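You operate a simulated robot arm through the tools that you are given. There is no shell and no other tool. Be economical: measure what you need, move in short steps, check, and stop when the job is done.

The job below is to be done with a simulated two-armed robot. You get a single attempt, and the scene is never put back.

Task
Take the brown peg from the top of the marking bench and put it in the teal tray. Open the white drawer, take the orange dowel from the inside of the white drawer and leave it on the top of the green cabinet, then shut the drawer. Close the teal drawer. Press the marker button two times. Take the blue bobbin and put it on the top of the green cabinet. Put the small yellow-tipped bow on the shelf under the steel bench. Put the tin that says "finish" from the top of the joining bench on the top of the marking bench and the tin that says "cloths" on the shelf under the bending bench. Pull the right cupboard door open. Do these in any order.
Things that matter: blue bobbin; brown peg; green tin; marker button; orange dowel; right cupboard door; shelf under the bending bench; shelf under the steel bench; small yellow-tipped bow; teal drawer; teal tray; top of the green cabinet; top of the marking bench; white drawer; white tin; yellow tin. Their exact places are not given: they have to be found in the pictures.

It is judged by the outcome, as a careful person would: the job done as asked, and still so three seconds after it is handed in. It fails if anything else is knocked over, pushed out of place, dropped, spilled or broken. Flat cloth is picked up by pressing the open fingertips on it (5 to 10 N) and closing them slowly along it; thin cloth reads only 2 to 8 mm in the jaws.

Robot
Two 7-joint arms with fingered hands on one trunk, on a base that drives. Base frame: it is fixed to the floor where the robot stands at the start and does not move with it; the origin is under the middle of the robot, x ahead of it, y to its left, z up. Lengths are in m, angles in degrees, forces in N, time in s.
The left shoulder is at the start at [0.065, 0.17, 1.212], the right one opposite. With the tool pointing down near the work surface each hand reaches from about 0.1 to 0.74 m from the robot's upright axis, wherever it stands, measured 20 degrees to its own side. Places, roughly: blue bobbin (5x5x15 cm) [0.7, -0.1, 0.9]; brown peg (3x3x7 cm) [0.5, 0, 0.9]; green tin, white tin, yellow tin [1, 1, 1]; marker button [0.6, -0.3, 0.9]; orange dowel (8x2x2 cm) [0.6, 0.1, 0.7]; right cupboard door [0.2, 2.8, 1.5]; shelf under the bending bench [0.8, -2.7, 0.3]; shelf under the steel bench [-0.5, -4.4, 0.4]; small yellow-tipped bow (17x13x2 cm) [0.9, -0.8, 0.9]; teal drawer [0.5, -0.3, 0.8]; teal tray (24x16x4 cm) [0.9, -0.4, 0.9]; top of the green cabinet [-1.6, 2.8, 1.4]; top of the marking bench [0.8, -0.3, 0.9]; white drawer [0.6, 0.2, 0.8]. Payload 4 kg a hand.
Tool frame (each hand has its own): the origin (TCP) lies between the finger pads and is the grasp point; the fingertips stand 0.026 m ahead of it; z points along the fingers, y is the line along which they close. The gripper opens to 0.132 m. The gripper's body begins 0.073 m behind the TCP. The gripper is a hand of 4 fingers: y runs from the thumb to the fingers, the wrist lies at [0, 0, -0.224] in the tool frame.
Orientation is that of the tool frame in the base frame, as a unit quaternion [w, x, y, z]. With the fingers straight down and closing along the base's y, the tool's x points along the base's -x, its y along +y and its z along -z.

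Tools
- The arms move only by the tool play_rows. It takes "left_commands", "right_commands" or both (then of equal length, played together; a hand with none holds still); each is a list that holds one entry, the list of rows, each a list of 6 numbers: the shift along the tool's x, y, z in m, then the turn, a rotation vector about the tool's x, y, z in degrees. In form: [[[x, y, z, wx, wy, wz], ...]]. A call has 1 to 8 rows; each row shifts and turns the commanded pose from where the row before left it, along the tool's axes as they then stand. A row lasts 0.2 s, in which the tool goes at most 0.05 m and 8.6 degrees; a call with a longer step from one row to the next is refused whole. Where a pose cannot be reached the arm comes as near as it can. A force on the tool above 40 N (or 10 N above the force at the start of the call, whichever is more), or a blocked arm, ends the call early, and 0.2 s more pass. In this call time passes only in rows, and 0.2 s behind the last. It gives the time, the measured TCP pose, the force on the tool (base axes), the opening and the grip force at its end, in the units of the frame above (readings bear some noise), with the torque about the TCP (base axes, N m) and any sound that the robot's microphone picked up, and new pictures: "views" is both (left out), scene, wrist or none (wrist: the cameras of the hands that moved).
- Cameras (640 x 400 px; columns grow to the right, rows downward): "scene" is now at [0.1368, -0.0317, 1.3817]; the picture's right is [-0.26, -0.96, 0.00], its down [-0.65, 0.18, -0.74] and it looks along [0.72, -0.20, -0.67] (base axes); focal length 214 px, centre (320, 200). "left" rides on the left gripper at [-0.073, 0.006, -0.094] in its tool frame; the picture's right is [-0.08, -1.00, 0.00], its down [0.78, -0.06, -0.62] and it looks along [0.61, -0.05, 0.79] (tool axes); focal length 230 px, centre (320, 200). "right" rides on the right gripper at [0.073, 0.006, -0.093] in its tool frame; the picture's right is [-0.08, 1.00, 0.00], its down [-0.78, -0.06, -0.62] and it looks along [-0.62, -0.05, 0.79] (tool axes); focal length 230 px, centre (320, 200).
- lift_body(by): slides the trunk up (or, below 0, down) by that many m; the arms and the scene camera ride with it, the base frame stays. It gives what a move gives, with no picture.
- drive_base(legs): drives the robot by 1 to 6 legs, each [ahead, left, turn to the left] in m, m and degrees, along the robot's own axes; the way and the turn of a leg run together, so that a leg with both is an arc; at most 1.5 m and 180 degrees a leg. The arms and the cameras ride along, it lands a little off, and it stops where it bumps. It gives what a move gives, and a new picture of the scene camera.
- move_fingers(finger1, finger2, finger3, thumb_bend, hand): sets how far each is bent, from 0 (flat) to 1 (curled in); at 0.3 the hand is open as for a grip, at 0.7 the pads meet at the TCP. One left out holds its place. A second passes; each finger stops where it meets its share of the squeeze, and holds until it gets a number again. It is the only way to open and close the hand. It gives what a move gives, with no picture; readings hold the bend of each and the force on the fingers (four entries, about 0 where the hand has none), thumb and palm.
- turn_head(pan, tilt): turns the head with the scene camera to pan (to the left, within 80 degrees either way) and tilt (down, from -29 to 69), counted from straight ahead of the robot. It gives what a move gives, and a new picture of the scene camera.
- pixel_to_xyz(camera, pixels): for up to 12 pixels [column, row] of the newest picture of that camera ("zoom" is the newest enlarged one), the place [x, y, z] in the base frame of the surface seen there, good to about 0.002 m, but the place of the scene camera against the robot may be out by one fixed shift of up to 0.018 m in any direction. The clock stands still meanwhile.
- zoom(camera, box): a new picture of the part [left, top, right, bottom] of that camera's present view, enlarged. The clock stands still meanwhile.
- job_done(): hands the job in; it is judged then, once.

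Go step by step. Measure first, check grasps and placings, and put right what went wrong. The budget is 329 turns and 360 pictures, counting those below and the enlarged ones. Unless the task says otherwise, let go and move clear before handing in.

The tools are called as name(argument=value, ...) on one line, values as JSON. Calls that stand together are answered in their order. play_rows: Moves the arms, as the interface text tells. Its arguments: {"type":"object","properties":{"left_commands":{"type":"array","items":{"type":"array","items":{"type":"array","items":{"type":"number"}}}},"right_commands":{"type":"array","items":{"type":"array","items":{"type":"array","items":{"type":"number"}}}},"views":{"type":"string","enum":["both","scene","wrist","none"]}},"required":[]} The other tools are called the same way: lift_body (by) slides the trunk up or down; move_fingers (finger1, finger2, finger3, thumb_bend, hand) moves the fingers one by one; drive_base (legs) drives the base; turn_head (pan, tilt) turns the head that bears the scene camera; pixel_to_xyz (camera, pixels) gives the place of the surface under pixels of a picture; zoom (camera, box) takes an enlarged picture of a part of a camera's view; job_done () hands the job in.

At the start:

```text
t: 0.0
left_position: [0.5513, 0.1478, 1.2913]
left_orientation: [0.0, 0.0, 1.0, 0.0]
left_force: [-0.1, 0.8, -0.3]
left_moment: [0.02, -0.04, -0.02]
left_opening: 0.1318
left_grasp_force: 0.1
left_shape: jaw
left_bend: [0.3, 0.3, 0.3, 0.3]
left_finger forces: [0.0, 0.1, 0.0, 0.0, 0.0, 0.1]
right_position: [0.3945, -0.2355, 1.2117]
right_orientation: [0.0, 0.0, 1.0, 0.0]
right_force: [0.7, -0.2, -0.2]
right_moment: [0.01, -0.01, 0.0]
right_opening: 0.1318
right_grasp_force: 0.0
right_shape: jaw
right_bend: [0.3, 0.3, 0.3, 0.3]
right_finger forces: [0.1, 0.0, 0.0, 0.0, 0.1, 0.1]
trunk travel left (down, up): [-0.225, 0.126]
robot x, y, heading: [0.0059, 0.0015, 0.1]
head pan, tilt: [-15.3, 42.2]
```

scene: 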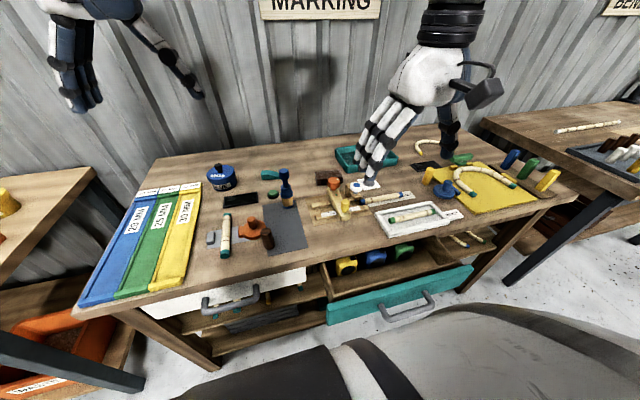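
right: 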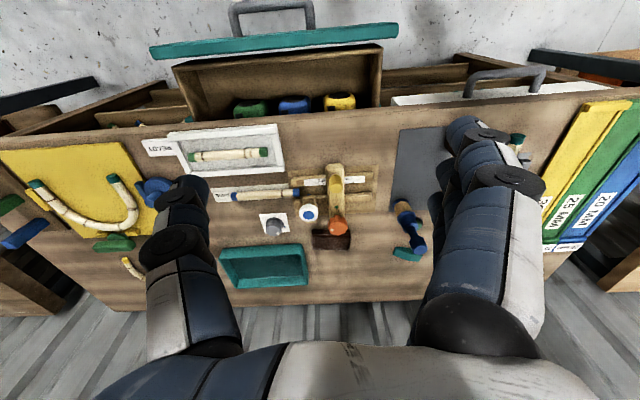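
left: 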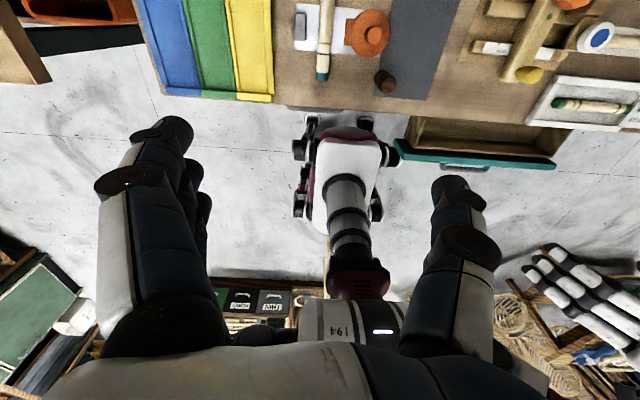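

The scene shows the marking bench: teal drawer open (pixel 400,295), a white drawer (230,290), brown peg near (268,237). I'll zoom in to identify things.

zoom(camera="scene", box=[180, 140, 400, 280])

zoom(camera="scene", box=[330, 130, 600, 300])

```text
2.86 times, centred on (290, 210) of scene
```

zoom: 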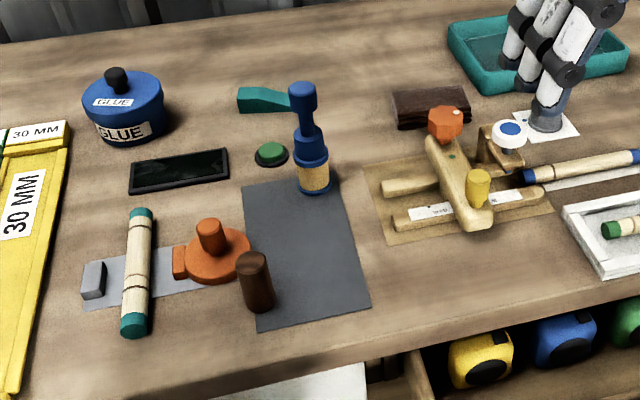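

```text
2.35 times, centred on (465, 215) of scene
```

zoom: 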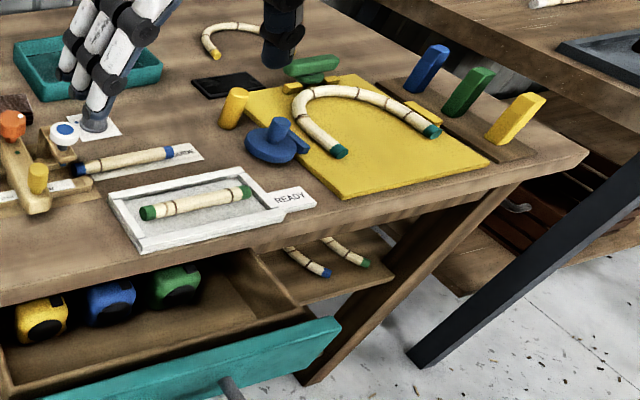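

The brown peg is at first-zoom (255,280), blue bobbin (308,140), yellow-tipped bow in second zoom (230,38), white button with blue spot (65,132). I'll measure these in the newest zoom and the scene.

pixel_to_xyz(camera="scene", pixels=[[267, 230], [268, 244], [285, 173], [287, 200], [365, 186], [357, 184], [272, 193], [350, 150], [390, 150], [418, 152], [436, 142], [405, 310]])

pixel_to_xyz(camera="zoom", pixels=[[215, 55], [205, 36], [230, 25], [265, 28], [65, 130], [95, 130], [110, 120], [62, 150], [230, 385], [20, 75], [110, 95], [300, 340]])

zoom(camera="right", box=[180, 100, 460, 290])

```text
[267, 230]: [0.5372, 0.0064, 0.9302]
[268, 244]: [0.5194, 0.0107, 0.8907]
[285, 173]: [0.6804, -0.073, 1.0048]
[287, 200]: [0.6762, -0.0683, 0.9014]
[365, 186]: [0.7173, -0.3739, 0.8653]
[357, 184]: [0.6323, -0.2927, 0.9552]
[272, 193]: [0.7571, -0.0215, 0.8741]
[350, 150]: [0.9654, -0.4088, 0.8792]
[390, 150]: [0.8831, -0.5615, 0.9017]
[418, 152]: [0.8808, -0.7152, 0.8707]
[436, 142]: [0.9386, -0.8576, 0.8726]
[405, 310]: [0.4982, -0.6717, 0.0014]
```

```text
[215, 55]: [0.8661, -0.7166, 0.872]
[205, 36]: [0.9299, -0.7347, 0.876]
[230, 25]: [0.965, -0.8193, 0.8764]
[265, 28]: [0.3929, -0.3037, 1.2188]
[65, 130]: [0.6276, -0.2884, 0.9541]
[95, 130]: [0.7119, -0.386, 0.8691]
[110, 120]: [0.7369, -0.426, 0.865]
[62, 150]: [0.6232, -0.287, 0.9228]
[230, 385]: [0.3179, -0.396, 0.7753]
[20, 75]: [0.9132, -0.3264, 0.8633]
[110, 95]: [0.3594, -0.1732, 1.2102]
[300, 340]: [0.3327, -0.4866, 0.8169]
```

```text
2.11 times, centred on (320, 195) of right
```

zoom: 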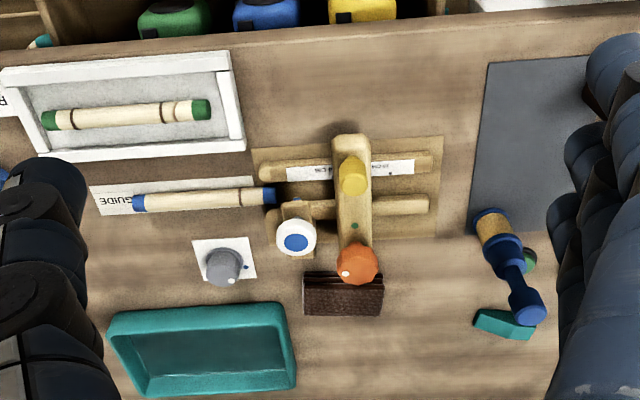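

Marker button is the white disc with a blue spot (right zoom 295,242); tray at (205,345). I'll cross-check scene vs. wrist camera for calibration.

pixel_to_xyz(camera="zoom", pixels=[[295, 242], [110, 315], [280, 308], [292, 385], [150, 390], [200, 350], [492, 222], [528, 312], [503, 325], [222, 268], [358, 265], [350, 175]])

pixel_to_xyz(camera="scene", pixels=[[358, 184], [338, 163], [340, 152], [396, 163], [333, 183], [226, 303], [400, 308], [205, 303], [255, 293], [380, 310], [430, 295]])

pixel_to_xyz(camera="left", pixels=[[385, 77], [385, 88], [322, 75], [370, 18], [390, 75]])

```text
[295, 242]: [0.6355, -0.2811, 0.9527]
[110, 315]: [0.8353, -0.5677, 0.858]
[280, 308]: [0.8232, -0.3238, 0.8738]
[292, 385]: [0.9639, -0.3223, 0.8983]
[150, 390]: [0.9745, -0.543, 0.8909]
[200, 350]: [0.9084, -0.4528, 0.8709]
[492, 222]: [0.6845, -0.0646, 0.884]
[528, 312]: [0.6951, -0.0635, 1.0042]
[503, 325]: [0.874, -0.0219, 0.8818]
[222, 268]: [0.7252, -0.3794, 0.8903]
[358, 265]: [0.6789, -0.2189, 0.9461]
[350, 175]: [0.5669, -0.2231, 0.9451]
```

```text
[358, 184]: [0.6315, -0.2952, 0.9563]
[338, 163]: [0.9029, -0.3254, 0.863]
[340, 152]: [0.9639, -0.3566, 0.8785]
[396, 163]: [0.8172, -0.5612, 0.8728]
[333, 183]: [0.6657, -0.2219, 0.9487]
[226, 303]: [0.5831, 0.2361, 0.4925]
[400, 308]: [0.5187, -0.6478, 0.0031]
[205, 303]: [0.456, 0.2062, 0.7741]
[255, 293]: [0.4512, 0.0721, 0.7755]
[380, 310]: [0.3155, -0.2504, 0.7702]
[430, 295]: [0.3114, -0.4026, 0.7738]
```

```text
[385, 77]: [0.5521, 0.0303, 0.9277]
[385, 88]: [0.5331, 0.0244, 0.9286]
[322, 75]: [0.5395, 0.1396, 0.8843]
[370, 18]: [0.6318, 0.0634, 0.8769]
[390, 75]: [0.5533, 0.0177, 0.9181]
```

Scene points are offset from the wrist ones by about (+0.01,+0.012,-0.003). I'll close the teal drawer first; measure its front, handle and bench edge with the right camera.

pixel_to_xyz(camera="right", pixels=[[230, 20], [270, 6], [312, 10], [270, 33], [270, 45], [160, 50], [385, 30], [270, 130], [180, 115], [520, 75], [480, 80], [270, 55]])

zoom(camera="right", box=[130, 0, 600, 140])

```text
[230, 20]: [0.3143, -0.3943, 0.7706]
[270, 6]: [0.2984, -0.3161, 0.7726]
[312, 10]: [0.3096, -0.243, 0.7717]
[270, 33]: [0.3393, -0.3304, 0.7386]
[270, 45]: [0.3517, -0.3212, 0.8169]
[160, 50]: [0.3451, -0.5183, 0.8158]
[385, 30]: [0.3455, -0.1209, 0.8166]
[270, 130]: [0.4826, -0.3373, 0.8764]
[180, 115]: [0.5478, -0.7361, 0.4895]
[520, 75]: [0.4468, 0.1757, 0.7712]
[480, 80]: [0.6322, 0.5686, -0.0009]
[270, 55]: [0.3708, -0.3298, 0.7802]
```

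```text
1.36 times, centred on (365, 70) of right
```

zoom: 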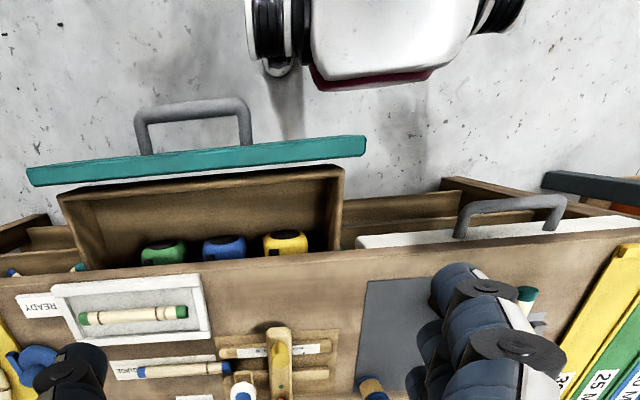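

Teal handle at x≈0.30, z 0.77, y -0.39..-0.25; panel y -0.52..-0.12. I'll close the right hand and bring it in front of the handle.

move_fingers(hand="right", finger1=0.7, finger2=0.7, finger3=0.7, thumb_bend=0.7)

play_rows(right_commands=[[[0.045, -0.02, 0, 0, 0, 0], [0.045, -0.02, 0, 0, 0, 0], [0.045, -0.02, 0, 0, 0, 0], [0.045, -0.02, 0.0, 0, 0, 0], [0.02, -0.005, 0.04, 0, 0, 0], [0, 0, 0.05, 0, 0, 0], [0, 0, 0.05, 0, 0, 0], [0, 0, 0.05, 0, 0, 0]]], views="both")

```text
t: 1.0
left_position: [0.551, 0.146, 1.291]
left_orientation: [0.0, 0.0, 1.0, 0.0]
left_force: [-1.1, 0.2, -0.1]
left_moment: [0.0, 0.01, 0.03]
left_opening: 0.1318
left_grasp_force: 0.1
left_shape: jaw
left_bend: [0.3, 0.3, 0.3, 0.3]
left_finger forces: [0.1, 0.0, 0.0, 0.0, 0.0, 0.1]
right_position: [0.3954, -0.236, 1.2108]
right_orientation: [0.0, 0.0, 1.0, 0.001]
right_force: [0.4, 0.0, 0.6]
right_moment: [0.03, -0.02, 0.01]
right_opening: 0.0145
right_grasp_force: 0.0
right_shape: fingers
right_bend: [0.7, 0.7, 0.7, 0.7]
right_finger forces: [0.1, 0.0, 0.1, 0.1, 0.0, 0.0]
trunk travel left (down, up): [-0.225, 0.126]
robot x, y, heading: [-0.0008, -0.0007, 0.1]
head pan, tilt: [-15.3, 42.2]
```

```text
t: 2.8
left_position: [0.5508, 0.1457, 1.2912]
left_orientation: [0.0, -0.001, 1.0, 0.0]
left_force: [-0.5, -0.8, -0.7]
left_moment: [0.02, -0.01, -0.01]
left_opening: 0.1319
left_grasp_force: 0.0
left_shape: jaw
left_bend: [0.3, 0.3, 0.3, 0.3]
left_finger forces: [0.1, 0.0, 0.1, 0.0, 0.0, 0.1]
right_position: [0.2765, -0.3657, 1.0869]
right_orientation: [-0.001, 0.0, 1.0, -0.001]
right_force: [0.1, -0.1, 0.5]
right_moment: [0.01, 0.02, 0.01]
right_opening: 0.0144
right_grasp_force: 0.1
right_shape: fingers
right_bend: [0.7, 0.7, 0.7, 0.7]
right_finger forces: [0.1, 0.0, 0.0, 0.0, 0.0, 0.0]
right hand out of reach, approached as far as the arm can: row 5, 6, 7, 8
trunk travel left (down, up): [-0.225, 0.126]
robot x, y, heading: [0.0013, 0.0007, -0.0]
head pan, tilt: [-15.3, 42.2]
```

scene: 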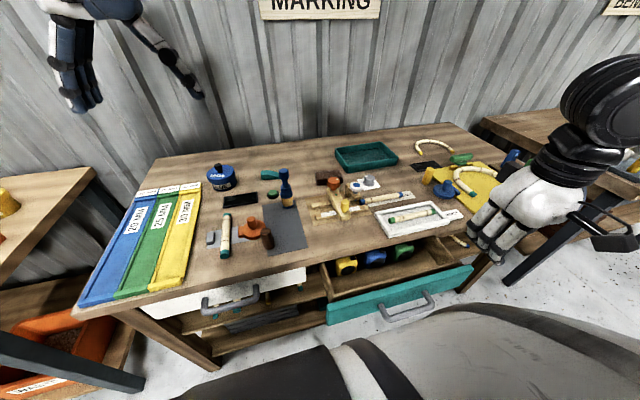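
right: 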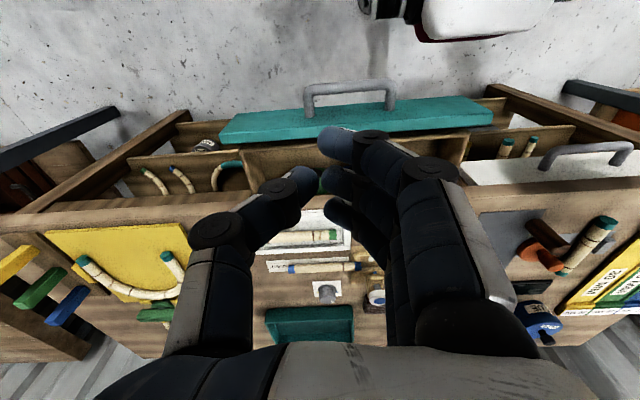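

The hand stopped at x 0.277 (reach limit this high). I'll drive back 0.2 m so that the hand can come down well in front of the drawer.

drive_base(legs=[[-0.2, 0, 0]])

play_rows(right_commands=[[[0, 0.01, 0.04, 0, 0, 0], [0, 0.01, 0.05, 0, 0, 0], [0, 0.01, 0.05, 0, 0, 0], [0, 0, 0.05, 0, 0, 0], [0, 0, 0.05, 0, 0, 0], [0, 0, 0.05, 0, 0, 0]]], views="wrist")

```text
t: 4.4
left_position: [0.3534, 0.1491, 1.2911]
left_orientation: [0.0, -0.003, 1.0, 0.001]
left_force: [1.3, 0.2, -0.2]
left_moment: [-0.03, -0.01, -0.01]
left_opening: 0.1317
left_grasp_force: 0.2
left_shape: jaw
left_bend: [0.3, 0.3, 0.3, 0.3]
left_finger forces: [0.0, 0.1, 0.1, 0.1, 0.0, 0.0]
right_position: [0.0817, -0.3649, 1.0878]
right_orientation: [0.0, -0.003, 1.0, 0.0]
right_force: [-0.3, -0.7, 0.3]
right_moment: [-0.01, -0.02, 0.01]
right_opening: 0.0144
right_grasp_force: 0.1
right_shape: fingers
right_bend: [0.7, 0.7, 0.7, 0.7]
right_finger forces: [0.0, 0.0, 0.0, 0.1, 0.0, 0.1]
trunk travel left (down, up): [-0.225, 0.126]
robot x, y, heading: [-0.1909, 0.0002, 0.2]
head pan, tilt: [-15.3, 42.2]
```

scene: 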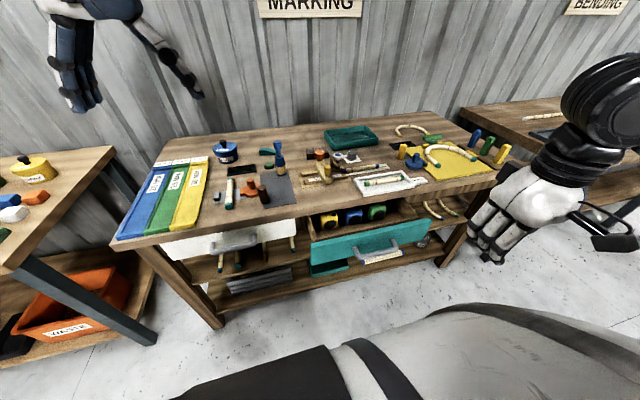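

```text
refused: row 2 steps farther than a row can; nothing moved
```

Now at robot x -0.19; the refused row was over 0.05 m. Redo the descent.

play_rows(right_commands=[[[0, 0.01, 0.045, 0, 0, 0], [0, 0.01, 0.045, 0, 0, 0], [0, 0.01, 0.045, 0, 0, 0], [0, 0, 0.05, 0, 0, 0], [0, 0, 0.05, 0, 0, 0], [0, 0, 0.05, 0, 0, 0]]], views="wrist")

```text
t: 5.8
left_position: [0.3548, 0.1498, 1.2903]
left_orientation: [0.0, -0.002, 1.0, 0.0]
left_force: [-0.9, 0.2, -0.2]
left_moment: [-0.01, 0.01, -0.03]
left_opening: 0.1319
left_grasp_force: 0.1
left_shape: jaw
left_bend: [0.3, 0.3, 0.3, 0.3]
left_finger forces: [0.1, 0.1, 0.0, 0.0, 0.0, 0.0]
right_position: [0.1061, -0.3458, 0.8044]
right_orientation: [-0.001, -0.002, 1.0, 0.0]
right_force: [-0.3, 0.0, -0.9]
right_moment: [0.01, 0.01, 0.01]
right_opening: 0.0146
right_grasp_force: 0.1
right_shape: fingers
right_bend: [0.7, 0.7, 0.7, 0.7]
right_finger forces: [0.0, 0.0, 0.0, 0.1, 0.0, 0.1]
right hand out of reach, approached as far as the arm can: row 1, 2
trunk travel left (down, up): [-0.225, 0.126]
robot x, y, heading: [-0.1946, -0.0029, 0.4]
head pan, tilt: [-15.3, 42.2]
```

right: 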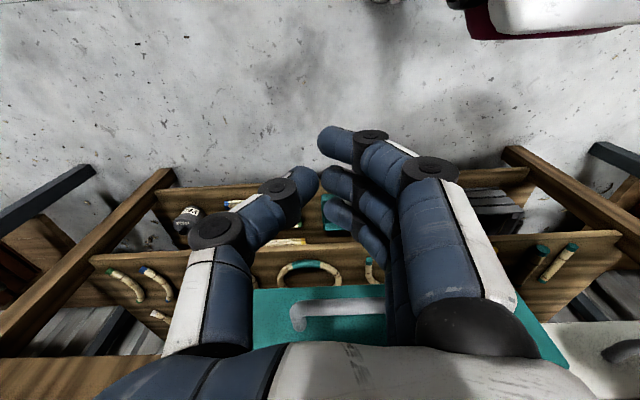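

The hand is now ahead of the handle (340,305). Move forward and push gently.

play_rows(right_commands=[[[-0.04, 0.015, 0.015, 0, 0, 0], [-0.05, 0, 0, 0, 0, 0], [-0.04, 0, 0, 0, 0, 0], [-0.03, 0, 0, 0, 0, 0], [-0.03, 0, 0, 0, 0, 0], [-0.03, 0, 0, 0, 0, 0], [-0.03, 0, 0, 0, 0, 0], [-0.03, 0, 0, 0, 0, 0]]], views="both")

```text
t: 7.6
left_position: [0.3548, 0.1489, 1.291]
left_orientation: [0.0, -0.003, 1.0, 0.001]
left_force: [-0.3, 0.0, 0.3]
left_moment: [-0.01, 0.01, 0.0]
left_opening: 0.1316
left_grasp_force: 0.1
left_shape: jaw
left_bend: [0.3, 0.3, 0.3, 0.3]
left_finger forces: [0.0, 0.1, 0.0, 0.0, 0.1, 0.0]
right_position: [0.3877, -0.3327, 0.7903]
right_orientation: [0.0, -0.002, 1.0, 0.001]
right_force: [0.5, 0.3, -0.4]
right_moment: [0.0, -0.01, 0.0]
right_opening: 0.0144
right_grasp_force: 0.0
right_shape: fingers
right_bend: [0.7, 0.7, 0.7, 0.7]
right_finger forces: [0.1, 0.0, 0.0, 0.1, 0.1, 0.1]
trunk travel left (down, up): [-0.225, 0.126]
robot x, y, heading: [-0.197, 0.0024, 0.3]
head pan, tilt: [-15.3, 42.2]
```

scene: 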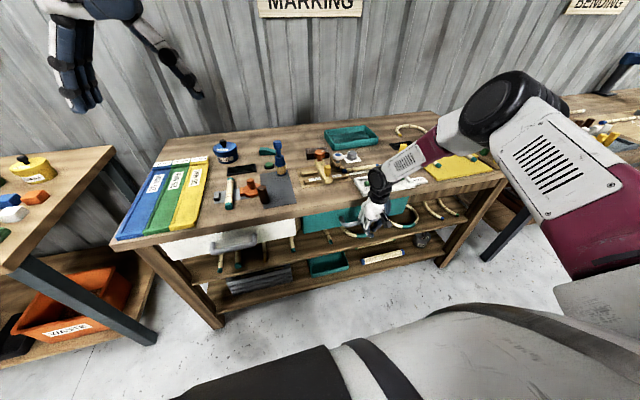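
right: 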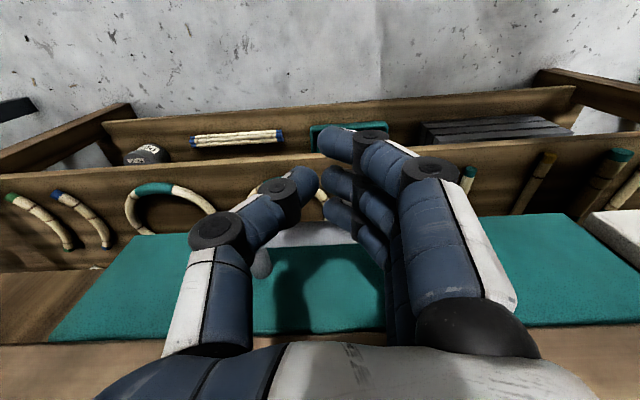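

The drawer is moving in; continue a little until it stops.

play_rows(right_commands=[[[-0.02, 0, 0, 0, 0, 0], [-0.015, 0, 0, 0, 0, 0], [-0.01, 0, 0, 0, 0, 0], [-0.01, 0, 0, 0, 0, 0], [-0.01, 0, 0, 0, 0, 0]]], views="both")

```text
t: 8.1
left_position: [0.3546, 0.1494, 1.2918]
left_orientation: [0.0, -0.002, 1.0, 0.001]
left_force: [0.0, -0.4, 0.3]
left_moment: [0.01, 0.06, 0.03]
left_opening: 0.1318
left_grasp_force: 0.0
left_shape: jaw
left_bend: [0.3, 0.3, 0.3, 0.3]
left_finger forces: [0.0, 0.0, 0.1, 0.1, 0.1, 0.0]
right_position: [0.4044, -0.3306, 0.7894]
right_orientation: [-0.014, -0.001, 1.0, 0.001]
right_force: [-18.0, 4.8, 16.9]
right_moment: [0.27, -0.15, 0.24]
right_opening: 0.0143
right_grasp_force: 12.3
right_shape: fingers
right_bend: [0.7, 0.7, 0.72, 0.7]
right_finger forces: [0.0, 0.0, 24.4, 0.0, 0.0, 0.0]
trunk travel left (down, up): [-0.225, 0.126]
robot x, y, heading: [-0.1973, 0.0014, 0.2]
head pan, tilt: [-15.3, 42.2]
stopped in row 2 (right hand): the force on the tool passed its limit at 46 N (the readings are from after the stop); the commanded pose is now the measured one
```

scene: 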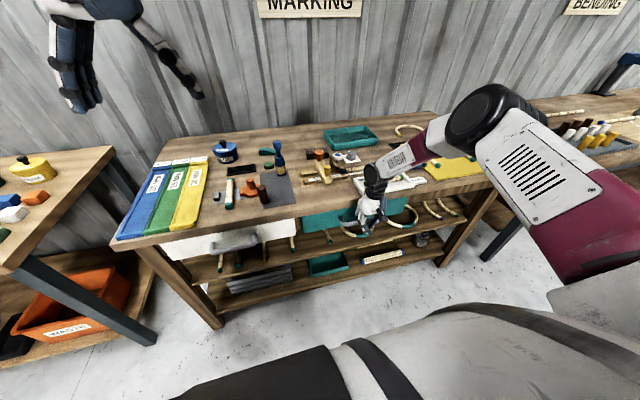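
right: 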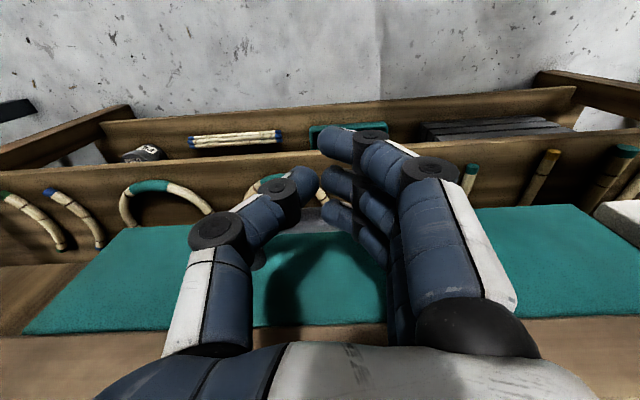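

It stopped with 46 N; handle should be near x≈0.44. Back off and measure the front.

play_rows(right_commands=[[[0.03, 0, 0, 0, 0, 0], [0.05, 0, 0, 0, 0, 0], [0.05, 0, 0, 0, 0, 0], [0, 0, -0.05, 0, 0, 0], [0, 0, -0.05, 0, 0, 0], [0, 0, -0.05, 0, 0, 0], [0, 0, -0.05, 0, 0, 0]]], views="both")

```text
t: 9.7
left_position: [0.3533, 0.149, 1.2914]
left_orientation: [0.001, -0.002, 1.0, 0.001]
left_force: [-0.3, 0.5, 0.3]
left_moment: [-0.01, -0.04, 0.0]
left_opening: 0.1318
left_grasp_force: 0.0
left_shape: jaw
left_bend: [0.3, 0.3, 0.3, 0.3]
left_finger forces: [0.0, 0.0, 0.0, 0.1, 0.0, 0.0]
right_position: [0.282, -0.3334, 0.9924]
right_orientation: [-0.013, -0.002, 1.0, 0.0]
right_force: [0.2, -0.3, 0.4]
right_moment: [-0.01, -0.01, 0.0]
right_opening: 0.0143
right_grasp_force: 0.1
right_shape: fingers
right_bend: [0.7, 0.7, 0.7, 0.7]
right_finger forces: [0.0, 0.1, 0.0, 0.1, 0.0, 0.1]
trunk travel left (down, up): [-0.225, 0.126]
robot x, y, heading: [-0.1954, -0.0006, 0.1]
head pan, tilt: [-15.3, 42.2]
```

scene: 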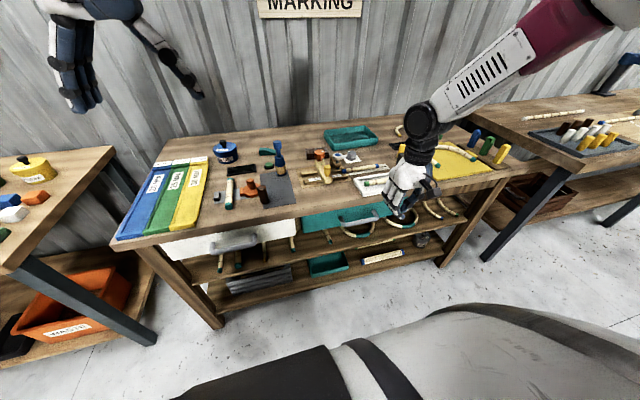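
right: 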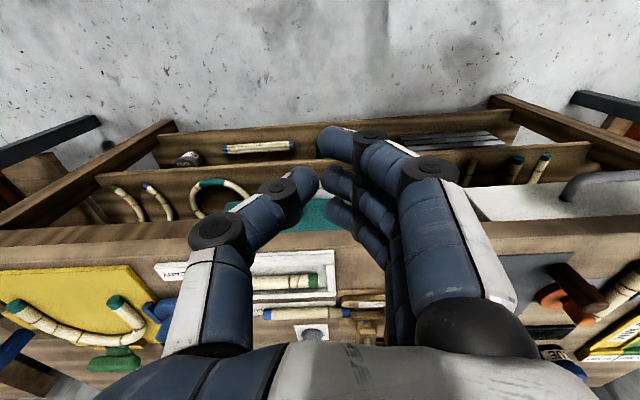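

zoom(camera="scene", box=[160, 190, 440, 280])

pixel_to_xyz(camera="scene", pixels=[[360, 218], [360, 211], [320, 225], [280, 228], [200, 245], [340, 222], [233, 243], [225, 240], [250, 238]])

```text
2.29 times, centred on (300, 235) of scene
```

zoom: 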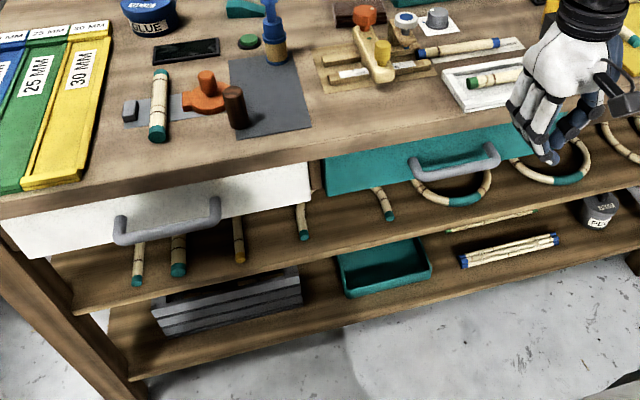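

```text
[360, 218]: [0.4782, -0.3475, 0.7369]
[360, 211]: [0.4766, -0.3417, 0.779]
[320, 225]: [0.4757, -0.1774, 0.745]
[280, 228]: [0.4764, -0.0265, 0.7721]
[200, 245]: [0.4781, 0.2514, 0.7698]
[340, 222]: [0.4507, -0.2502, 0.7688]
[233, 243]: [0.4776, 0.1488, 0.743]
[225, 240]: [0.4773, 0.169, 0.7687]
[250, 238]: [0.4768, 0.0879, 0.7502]
```

Both drawer fronts are flush at x≈0.477, so the teal drawer is shut. I'll look down to see the robot's base footprint before driving closer.

play_rows(right_commands=[[[0, 0, -0.05, 0, 0, 0], [0, 0, -0.05, 0, 0, 0], [0, 0, -0.05, 0, 0, 0], [0, 0, -0.05, 0, 0, 0]]], views="none")

turn_head(pan=0, tilt=69)

```text
t: 10.7
left_position: [0.3541, 0.1482, 1.2931]
left_orientation: [0.001, -0.002, 1.0, 0.0]
left_force: [0.1, 0.0, 0.3]
left_moment: [0.02, 0.04, 0.0]
left_opening: 0.1319
left_grasp_force: 0.1
left_shape: jaw
left_bend: [0.3, 0.3, 0.3, 0.3]
left_finger forces: [0.1, 0.0, 0.1, 0.0, 0.0, 0.1]
right_position: [0.2871, -0.3279, 1.1961]
right_orientation: [-0.013, -0.001, 1.0, 0.0]
right_force: [-0.1, 0.0, -0.1]
right_moment: [0.01, -0.02, 0.04]
right_opening: 0.0144
right_grasp_force: 0.1
right_shape: fingers
right_bend: [0.7, 0.7, 0.7, 0.7]
right_finger forces: [0.1, 0.0, 0.0, 0.1, 0.0, 0.1]
trunk travel left (down, up): [-0.225, 0.126]
robot x, y, heading: [-0.1935, -0.0009, 0.2]
head pan, tilt: [-15.3, 42.2]
```

```text
t: 11.7
left_position: [0.3553, 0.1486, 1.2923]
left_orientation: [-0.001, -0.001, 1.0, 0.0]
left_force: [0.0, 0.1, -0.1]
left_moment: [0.01, 0.02, 0.01]
left_opening: 0.1321
left_grasp_force: 0.0
left_shape: jaw
left_bend: [0.3, 0.3, 0.3, 0.3]
left_finger forces: [0.0, 0.0, 0.1, 0.0, 0.0, 0.0]
right_position: [0.2876, -0.3279, 1.1953]
right_orientation: [-0.012, -0.002, 1.0, 0.0]
right_force: [-0.2, -0.2, -0.6]
right_moment: [-0.02, -0.01, -0.01]
right_opening: 0.0146
right_grasp_force: 0.0
right_shape: fingers
right_bend: [0.7, 0.7, 0.7, 0.7]
right_finger forces: [0.1, 0.0, 0.1, 0.0, 0.0, 0.1]
trunk travel left (down, up): [-0.225, 0.126]
robot x, y, heading: [-0.1931, 0.0018, 0.2]
head pan, tilt: [0.0, 68.8]
```

scene: 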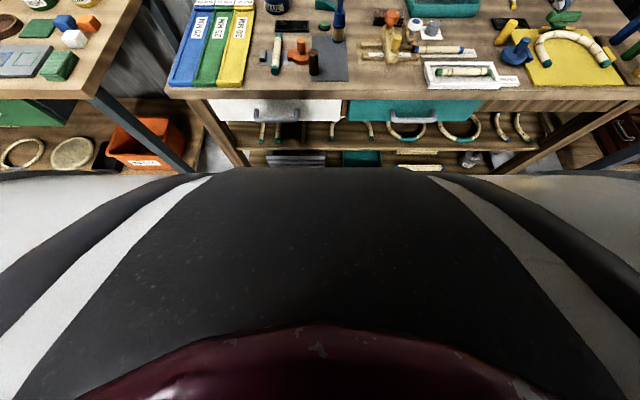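

I'll measure how far the robot's front body sticks out.

pixel_to_xyz(camera="scene", pixels=[[320, 175], [320, 200], [320, 250], [100, 175], [560, 180], [320, 330], [320, 370]])

pixel_to_xyz(camera="right", pixels=[[480, 20], [320, 380]])

zoom(camera="left", box=[0, 0, 640, 400])

```text
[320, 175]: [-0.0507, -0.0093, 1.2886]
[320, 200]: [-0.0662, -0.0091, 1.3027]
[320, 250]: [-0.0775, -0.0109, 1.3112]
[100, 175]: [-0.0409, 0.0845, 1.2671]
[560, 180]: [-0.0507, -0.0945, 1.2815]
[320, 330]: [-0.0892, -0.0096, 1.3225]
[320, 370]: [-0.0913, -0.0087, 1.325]
```

```text
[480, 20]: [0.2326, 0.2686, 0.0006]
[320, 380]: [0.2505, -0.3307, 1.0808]
```

```text
1.00 times, centred on (320, 200) of left (not enlarged: the box is as wide or as high as the picture)
```

zoom: 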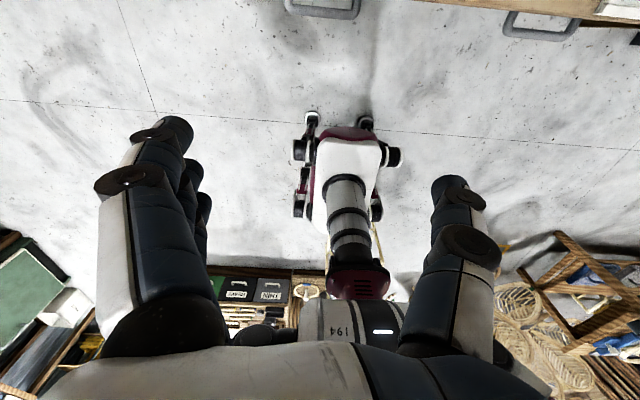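

Now I can see the base with casters at (310,118) and (365,120); measure its front.

pixel_to_xyz(camera="left", pixels=[[312, 112], [366, 120], [300, 150], [393, 156], [345, 130], [345, 170], [330, 13], [350, 108]])

```text
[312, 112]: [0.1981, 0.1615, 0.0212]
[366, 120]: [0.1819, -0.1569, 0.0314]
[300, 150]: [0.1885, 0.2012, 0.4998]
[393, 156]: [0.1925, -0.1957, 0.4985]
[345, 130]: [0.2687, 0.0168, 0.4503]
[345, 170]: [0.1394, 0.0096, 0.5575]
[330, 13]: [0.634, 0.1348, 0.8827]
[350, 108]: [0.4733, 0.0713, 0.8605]
```

Those are from the initial picture (robot at 0): the base front reaches about 0.27 m ahead. I'll drive to about x 0.1, y -0.1 for the button and peg.

drive_base(legs=[[0.29, -0.1, 0]])

turn_head(pan=-10, tilt=50)

```text
t: 13.7
left_position: [0.6467, 0.0455, 1.2919]
left_orientation: [0.0, -0.002, 1.0, 0.0]
left_force: [0.2, -0.2, -0.4]
left_moment: [0.0, -0.02, 0.02]
left_opening: 0.1316
left_grasp_force: 0.0
left_shape: jaw
left_bend: [0.3, 0.3, 0.3, 0.3]
left_finger forces: [0.0, 0.0, 0.0, 0.1, 0.0, 0.1]
right_position: [0.5797, -0.4292, 1.1944]
right_orientation: [-0.012, -0.002, 1.0, 0.001]
right_force: [0.1, -0.9, 0.1]
right_moment: [-0.02, 0.03, -0.02]
right_opening: 0.0145
right_grasp_force: 0.1
right_shape: fingers
right_bend: [0.7, 0.7, 0.7, 0.7]
right_finger forces: [0.1, 0.0, 0.0, 0.1, 0.0, 0.1]
trunk travel left (down, up): [-0.225, 0.126]
robot x, y, heading: [0.0948, -0.0964, 0.1]
head pan, tilt: [0.0, 68.8]
```

scene: 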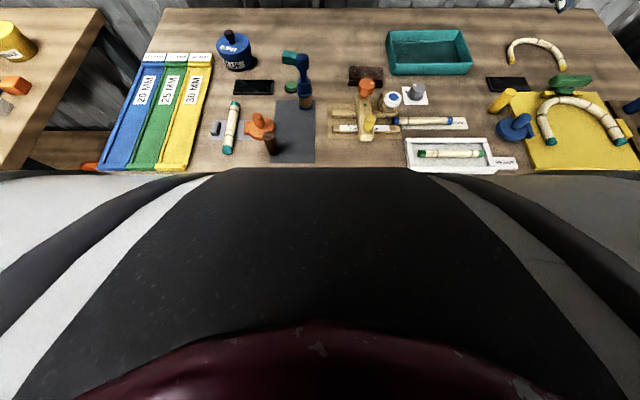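

```text
t: 14.6
left_position: [0.6456, 0.047, 1.2921]
left_orientation: [0.0, -0.002, 1.0, -0.001]
left_force: [0.1, 0.6, -0.5]
left_moment: [0.0, -0.03, -0.05]
left_opening: 0.1317
left_grasp_force: 0.0
left_shape: jaw
left_bend: [0.3, 0.3, 0.3, 0.3]
left_finger forces: [0.0, 0.1, 0.0, 0.1, 0.1, 0.1]
right_position: [0.5784, -0.4285, 1.1945]
right_orientation: [-0.011, -0.002, 1.0, 0.001]
right_force: [0.5, -0.2, 0.3]
right_moment: [-0.01, -0.02, 0.01]
right_opening: 0.0143
right_grasp_force: 0.0
right_shape: fingers
right_bend: [0.7, 0.7, 0.7, 0.7]
right_finger forces: [0.0, 0.1, 0.0, 0.0, 0.0, 0.0]
trunk travel left (down, up): [-0.225, 0.126]
robot x, y, heading: [0.0956, -0.1046, 0.3]
head pan, tilt: [-10.0, 50.0]
```

scene: 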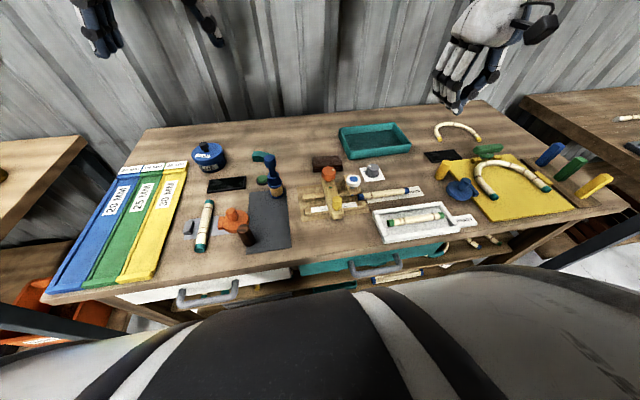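

Robot now at (0.095,-0.10). I'll curl the right fingers fully and keep the thumb at 0.7 to press the button with the thumb tip only, and move the hand over the button.

move_fingers(hand="right", finger1=1.0, finger2=1.0, finger3=1.0, thumb_bend=0.7)

play_rows(right_commands=[[[-0.02, 0.04, 0, 0, 0, 0], [-0.02, 0.04, 0, 0, 0, 0], [-0.02, 0.04, 0, 0, 0, 0], [0, 0.03, 0.03, 0, 0, 0], [0, 0, 0.05, 0, 0, 0]]], views="both")

```text
t: 15.6
left_position: [0.6466, 0.0456, 1.2918]
left_orientation: [0.0, -0.002, 1.0, 0.0]
left_force: [0.1, 0.3, -0.4]
left_moment: [0.02, 0.03, 0.02]
left_opening: 0.1318
left_grasp_force: 0.0
left_shape: jaw
left_bend: [0.3, 0.3, 0.3, 0.3]
left_finger forces: [0.0, 0.1, 0.0, 0.1, 0.0, 0.0]
right_position: [0.5791, -0.4289, 1.1951]
right_orientation: [-0.013, -0.002, 1.0, 0.0]
right_force: [0.9, 0.0, -0.4]
right_moment: [-0.01, 0.01, -0.01]
right_opening: 0.0392
right_grasp_force: 0.1
right_shape: fingers
right_bend: [1.0, 0.77, 1.0, 0.69]
right_finger forces: [0.0, 0.0, 0.0, 0.1, 0.0, 0.1]
trunk travel left (down, up): [-0.225, 0.126]
robot x, y, heading: [0.0988, -0.098, 0.2]
head pan, tilt: [-10.0, 50.0]
```

```text
t: 16.8
left_position: [0.6486, 0.0454, 1.2902]
left_orientation: [-0.001, -0.001, 1.0, 0.0]
left_force: [-0.2, -0.5, 0.9]
left_moment: [0.03, 0.02, 0.02]
left_opening: 0.1318
left_grasp_force: 0.1
left_shape: jaw
left_bend: [0.3, 0.3, 0.3, 0.3]
left_finger forces: [0.0, 0.0, 0.0, 0.1, 0.1, 0.1]
right_position: [0.6363, -0.278, 1.1098]
right_orientation: [-0.012, -0.002, 1.0, 0.0]
right_force: [-0.8, -0.4, -0.9]
right_moment: [0.02, 0.03, 0.01]
right_opening: 0.0394
right_grasp_force: 0.1
right_shape: fingers
right_bend: [1.0, 0.77, 1.0, 0.69]
right_finger forces: [0.1, 0.0, 0.0, 0.0, 0.0, 0.0]
trunk travel left (down, up): [-0.225, 0.126]
robot x, y, heading: [0.0995, -0.1029, 0.2]
head pan, tilt: [-10.0, 50.0]
```

scene: 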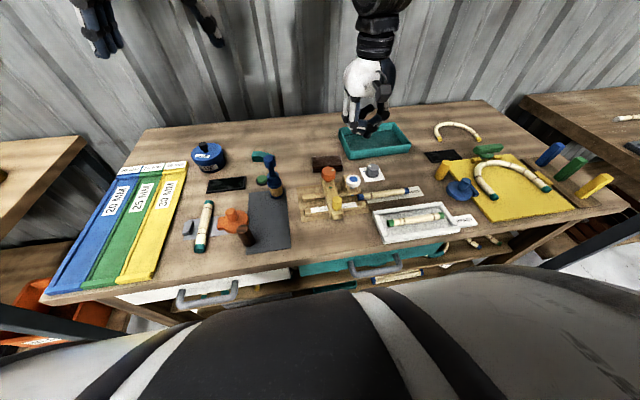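
right: 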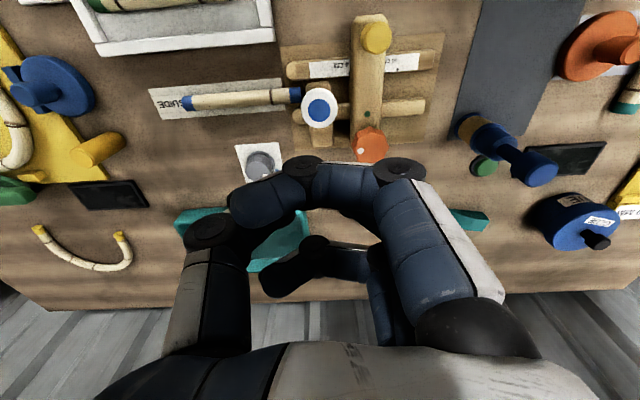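

Finger2 hooked on the thumb. I'll open the thumb, curl finger 2 fully, then re-bend the thumb.

move_fingers(hand="right", thumb_bend=0.3)

move_fingers(hand="right", finger2=1.0)

move_fingers(hand="right", thumb_bend=0.6)

zoom(camera="right", box=[0, 0, 640, 400])

zoom(camera="scene", box=[290, 50, 450, 220])

```text
t: 17.8
left_position: [0.6469, 0.0467, 1.2908]
left_orientation: [0.0, -0.001, 1.0, 0.0]
left_force: [-0.9, 0.5, -0.2]
left_moment: [0.01, 0.04, 0.03]
left_opening: 0.132
left_grasp_force: 0.1
left_shape: jaw
left_bend: [0.3, 0.3, 0.3, 0.3]
left_finger forces: [0.1, 0.0, 0.0, 0.0, 0.1, 0.0]
right_position: [0.6346, -0.2764, 1.1109]
right_orientation: [-0.012, -0.001, 1.0, 0.0]
right_force: [0.2, 0.9, -0.8]
right_moment: [0.0, 0.01, -0.01]
right_opening: 0.0604
right_grasp_force: 0.1
right_shape: fingers
right_bend: [1.0, 1.0, 1.0, 0.3]
right_finger forces: [0.0, 0.0, 0.1, 0.1, 0.0, 0.1]
trunk travel left (down, up): [-0.225, 0.126]
robot x, y, heading: [0.0943, -0.1035, 0.2]
head pan, tilt: [-10.0, 50.0]
```

```text
t: 18.8
left_position: [0.6463, 0.0462, 1.2902]
left_orientation: [0.0, -0.002, 1.0, 0.0]
left_force: [-0.8, 0.7, -0.3]
left_moment: [0.04, -0.01, 0.03]
left_opening: 0.1319
left_grasp_force: 0.1
left_shape: jaw
left_bend: [0.3, 0.3, 0.3, 0.3]
left_finger forces: [0.1, 0.0, 0.1, 0.0, 0.0, 0.0]
right_position: [0.6351, -0.2771, 1.1111]
right_orientation: [-0.012, -0.002, 1.0, 0.0]
right_force: [-0.3, -0.1, -0.2]
right_moment: [0.01, 0.02, 0.0]
right_opening: 0.0603
right_grasp_force: 0.0
right_shape: fingers
right_bend: [1.0, 1.0, 1.0, 0.3]
right_finger forces: [0.0, 0.0, 0.1, 0.0, 0.0, 0.0]
trunk travel left (down, up): [-0.225, 0.126]
robot x, y, heading: [0.0951, -0.1016, 0.1]
head pan, tilt: [-10.0, 50.0]
```

```text
t: 19.8
left_position: [0.6471, 0.0471, 1.291]
left_orientation: [0.0, -0.002, 1.0, 0.0]
left_force: [0.7, -0.5, -0.4]
left_moment: [-0.03, -0.01, 0.02]
left_opening: 0.1319
left_grasp_force: 0.0
left_shape: jaw
left_bend: [0.3, 0.3, 0.3, 0.3]
left_finger forces: [0.1, 0.1, 0.0, 0.0, 0.1, 0.0]
right_position: [0.6347, -0.2772, 1.1104]
right_orientation: [-0.012, -0.002, 1.0, 0.0]
right_force: [0.0, -0.3, 1.1]
right_moment: [-0.01, -0.05, -0.06]
right_opening: 0.0426
right_grasp_force: 0.1
right_shape: fingers
right_bend: [1.0, 1.0, 1.0, 0.6]
right_finger forces: [0.1, 0.0, 0.0, 0.0, 0.1, 0.0]
trunk travel left (down, up): [-0.225, 0.126]
robot x, y, heading: [0.0963, -0.1037, 0.2]
head pan, tilt: [-10.0, 50.0]
```

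```text
1.00 times, centred on (320, 200) of right (not enlarged: the box is as wide or as high as the picture)
```

zoom: 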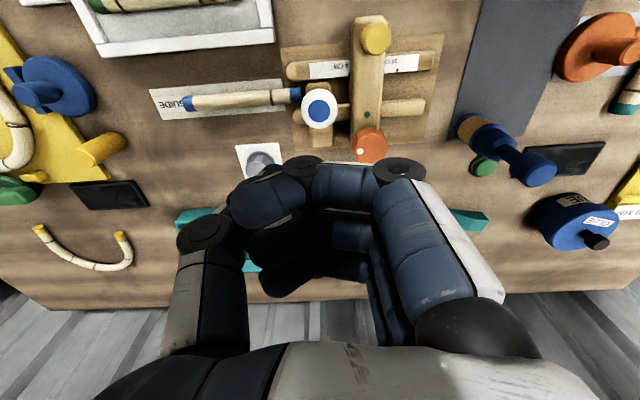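

```text
2.35 times, centred on (370, 135) of scene
```

zoom: 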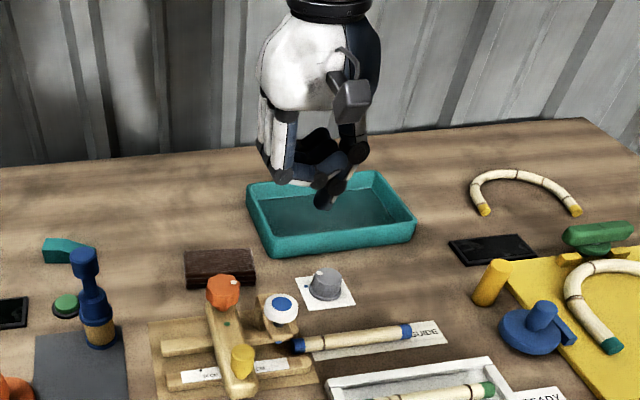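

The thumb tip is now the lowest part of the hand (zoom 323,203). Measure it relative to the button (283,302) in the same view.

pixel_to_xyz(camera="zoom", pixels=[[322, 204], [325, 195], [330, 185], [283, 302], [275, 300], [223, 285], [265, 175], [283, 180], [242, 355]])

pixel_to_xyz(camera="right", pixels=[[319, 110], [319, 98], [370, 143]])

```text
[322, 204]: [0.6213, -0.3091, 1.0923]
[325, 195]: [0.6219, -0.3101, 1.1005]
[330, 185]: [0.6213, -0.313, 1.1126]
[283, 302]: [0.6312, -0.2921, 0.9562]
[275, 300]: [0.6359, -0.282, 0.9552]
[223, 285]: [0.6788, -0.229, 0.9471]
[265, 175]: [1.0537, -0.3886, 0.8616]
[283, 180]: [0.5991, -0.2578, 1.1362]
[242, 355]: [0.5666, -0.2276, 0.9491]
```

```text
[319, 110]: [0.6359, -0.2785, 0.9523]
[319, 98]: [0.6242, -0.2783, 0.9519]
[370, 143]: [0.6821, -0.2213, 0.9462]
```

Relative to the button, the thumb needs about +0.015 in y. Descend to just above it.

play_rows(right_commands=[[[0, 0.016, 0.04, 0, 0, 0], [0, 0, 0.05, 0, 0, 0], [0, 0, 0.025, 0, 0, 0]]], views="scene")

zoom(camera="scene", box=[290, 90, 450, 220])

```text
t: 20.6
left_position: [0.6469, 0.0466, 1.2913]
left_orientation: [0.0, -0.002, 1.0, 0.0]
left_force: [-0.1, 0.2, 0.8]
left_moment: [-0.01, 0.02, -0.03]
left_opening: 0.1318
left_grasp_force: 0.0
left_shape: jaw
left_bend: [0.3, 0.3, 0.3, 0.3]
left_finger forces: [0.0, 0.0, 0.0, 0.0, 0.0, 0.0]
right_position: [0.6331, -0.2634, 0.9992]
right_orientation: [-0.011, -0.002, 1.0, 0.0]
right_force: [-0.1, -0.8, -0.1]
right_moment: [-0.03, -0.03, 0.02]
right_opening: 0.0425
right_grasp_force: 0.1
right_shape: fingers
right_bend: [1.0, 1.0, 1.0, 0.6]
right_finger forces: [0.0, 0.0, 0.0, 0.0, 0.0, 0.1]
trunk travel left (down, up): [-0.225, 0.126]
robot x, y, heading: [0.0984, -0.0996, -0.0]
head pan, tilt: [-10.0, 50.0]
```

scene: 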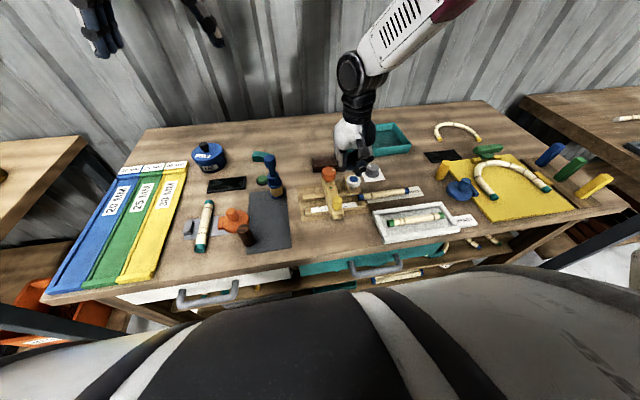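

```text
3.08 times, centred on (370, 155) of scene
```

zoom: 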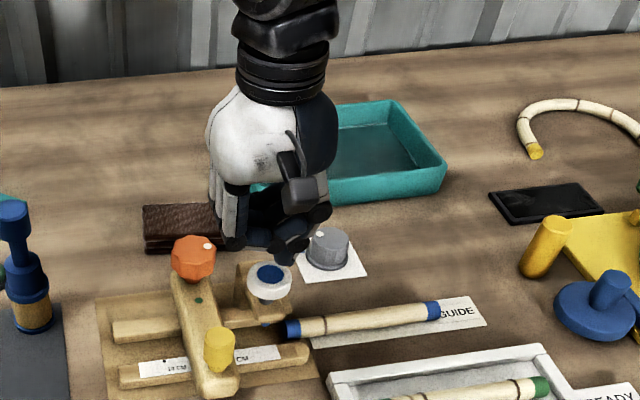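

pixel_to_xyz(camera="zoom", pixels=[[285, 261], [282, 256], [290, 250], [268, 275], [278, 282], [235, 246], [195, 240]])

```text
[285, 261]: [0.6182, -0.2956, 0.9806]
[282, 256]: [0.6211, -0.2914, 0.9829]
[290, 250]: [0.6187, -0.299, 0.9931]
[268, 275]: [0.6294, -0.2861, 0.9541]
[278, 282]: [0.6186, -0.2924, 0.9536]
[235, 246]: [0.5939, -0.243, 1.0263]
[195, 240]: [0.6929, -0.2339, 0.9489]
```

Thumb tip is over the button with ~0.025 gap. Press down slowly.

play_rows(right_commands=[[[-0.004, 0.004, 0.02, 0, 0, 0], [0, 0, 0.004, 0, 0, 0], [0, 0, 0.004, 0, 0, 0], [0, 0, 0.004, 0, 0, 0]]], views="none")

zoom(camera="scene", box=[290, 90, 450, 220])

```text
t: 21.6
left_position: [0.6449, 0.0455, 1.2932]
left_orientation: [0.0, -0.002, 1.0, 0.0]
left_force: [-0.3, 0.2, -0.4]
left_moment: [0.02, -0.02, -0.01]
left_opening: 0.1319
left_grasp_force: 0.0
left_shape: jaw
left_bend: [0.3, 0.3, 0.3, 0.3]
left_finger forces: [0.0, 0.0, 0.0, 0.0, 0.0, 0.1]
right_position: [0.637, -0.2584, 0.9677]
right_orientation: [-0.01, -0.001, 1.0, 0.0]
right_force: [1.1, -1.2, 7.8]
right_moment: [-0.25, -0.05, -0.03]
right_opening: 0.0422
right_grasp_force: 3.5
right_shape: fingers
right_bend: [1.0, 1.0, 1.0, 0.6]
right_finger forces: [0.0, 0.0, 0.1, 0.1, 8.1, 0.0]
trunk travel left (down, up): [-0.225, 0.126]
robot x, y, heading: [0.0949, -0.1043, 0.2]
head pan, tilt: [-10.0, 50.0]
heard: click
```

```text
3.08 times, centred on (370, 155) of scene
```

zoom: 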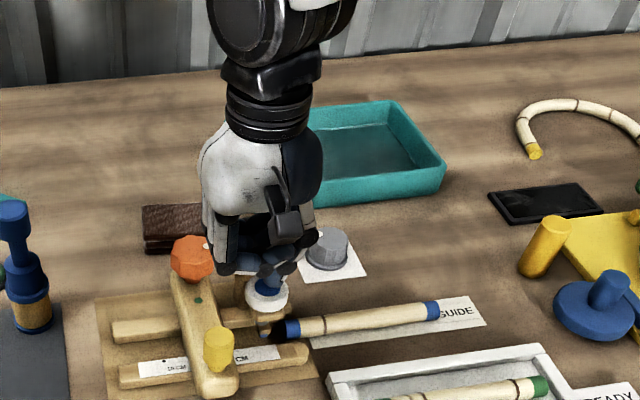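

A click was heard at 7.8 N: first press. Lift 2.5 cm and press again.

play_rows(right_commands=[[[0, 0, -0.012, 0, 0, 0], [0, 0, -0.02, 0, 0, 0], [0, 0, 0, 0, 0, 0]]], views="none")

play_rows(right_commands=[[[0, 0, 0.02, 0, 0, 0], [0, 0, 0.004, 0, 0, 0], [0, 0, 0.004, 0, 0, 0], [0, 0, 0.004, 0, 0, 0]]], views="none")

```text
t: 22.4
left_position: [0.6455, 0.0465, 1.2908]
left_orientation: [0.0, -0.001, 1.0, 0.0]
left_force: [0.0, 0.3, -0.6]
left_moment: [0.01, 0.01, -0.04]
left_opening: 0.1318
left_grasp_force: 0.1
left_shape: jaw
left_bend: [0.3, 0.3, 0.3, 0.3]
left_finger forces: [0.0, 0.0, 0.0, 0.1, 0.0, 0.0]
right_position: [0.6372, -0.2583, 0.9978]
right_orientation: [-0.012, -0.002, 1.0, -0.001]
right_force: [-0.2, -0.4, 1.4]
right_moment: [0.0, 0.0, -0.02]
right_opening: 0.0422
right_grasp_force: 0.1
right_shape: fingers
right_bend: [1.0, 1.0, 1.0, 0.6]
right_finger forces: [0.1, 0.1, 0.0, 0.1, 0.0, 0.0]
trunk travel left (down, up): [-0.225, 0.126]
robot x, y, heading: [0.0922, -0.1, 0.2]
head pan, tilt: [-10.0, 50.0]
```

```text
t: 23.4
left_position: [0.6456, 0.0466, 1.2922]
left_orientation: [0.0, -0.002, 1.0, 0.0]
left_force: [0.3, 0.2, 0.2]
left_moment: [-0.02, 0.02, 0.03]
left_opening: 0.1317
left_grasp_force: 0.0
left_shape: jaw
left_bend: [0.3, 0.3, 0.3, 0.3]
left_finger forces: [0.0, 0.0, 0.0, 0.1, 0.1, 0.0]
right_position: [0.6372, -0.26, 0.968]
right_orientation: [-0.011, -0.002, 1.0, 0.0]
right_force: [-0.6, -0.1, 5.2]
right_moment: [-0.1, 0.01, -0.03]
right_opening: 0.0424
right_grasp_force: 1.9
right_shape: fingers
right_bend: [1.0, 1.0, 1.0, 0.6]
right_finger forces: [0.0, 0.0, 0.0, 0.0, 4.4, 0.0]
trunk travel left (down, up): [-0.225, 0.126]
robot x, y, heading: [0.0961, -0.1026, 0.2]
head pan, tilt: [-10.0, 50.0]
heard: click
```

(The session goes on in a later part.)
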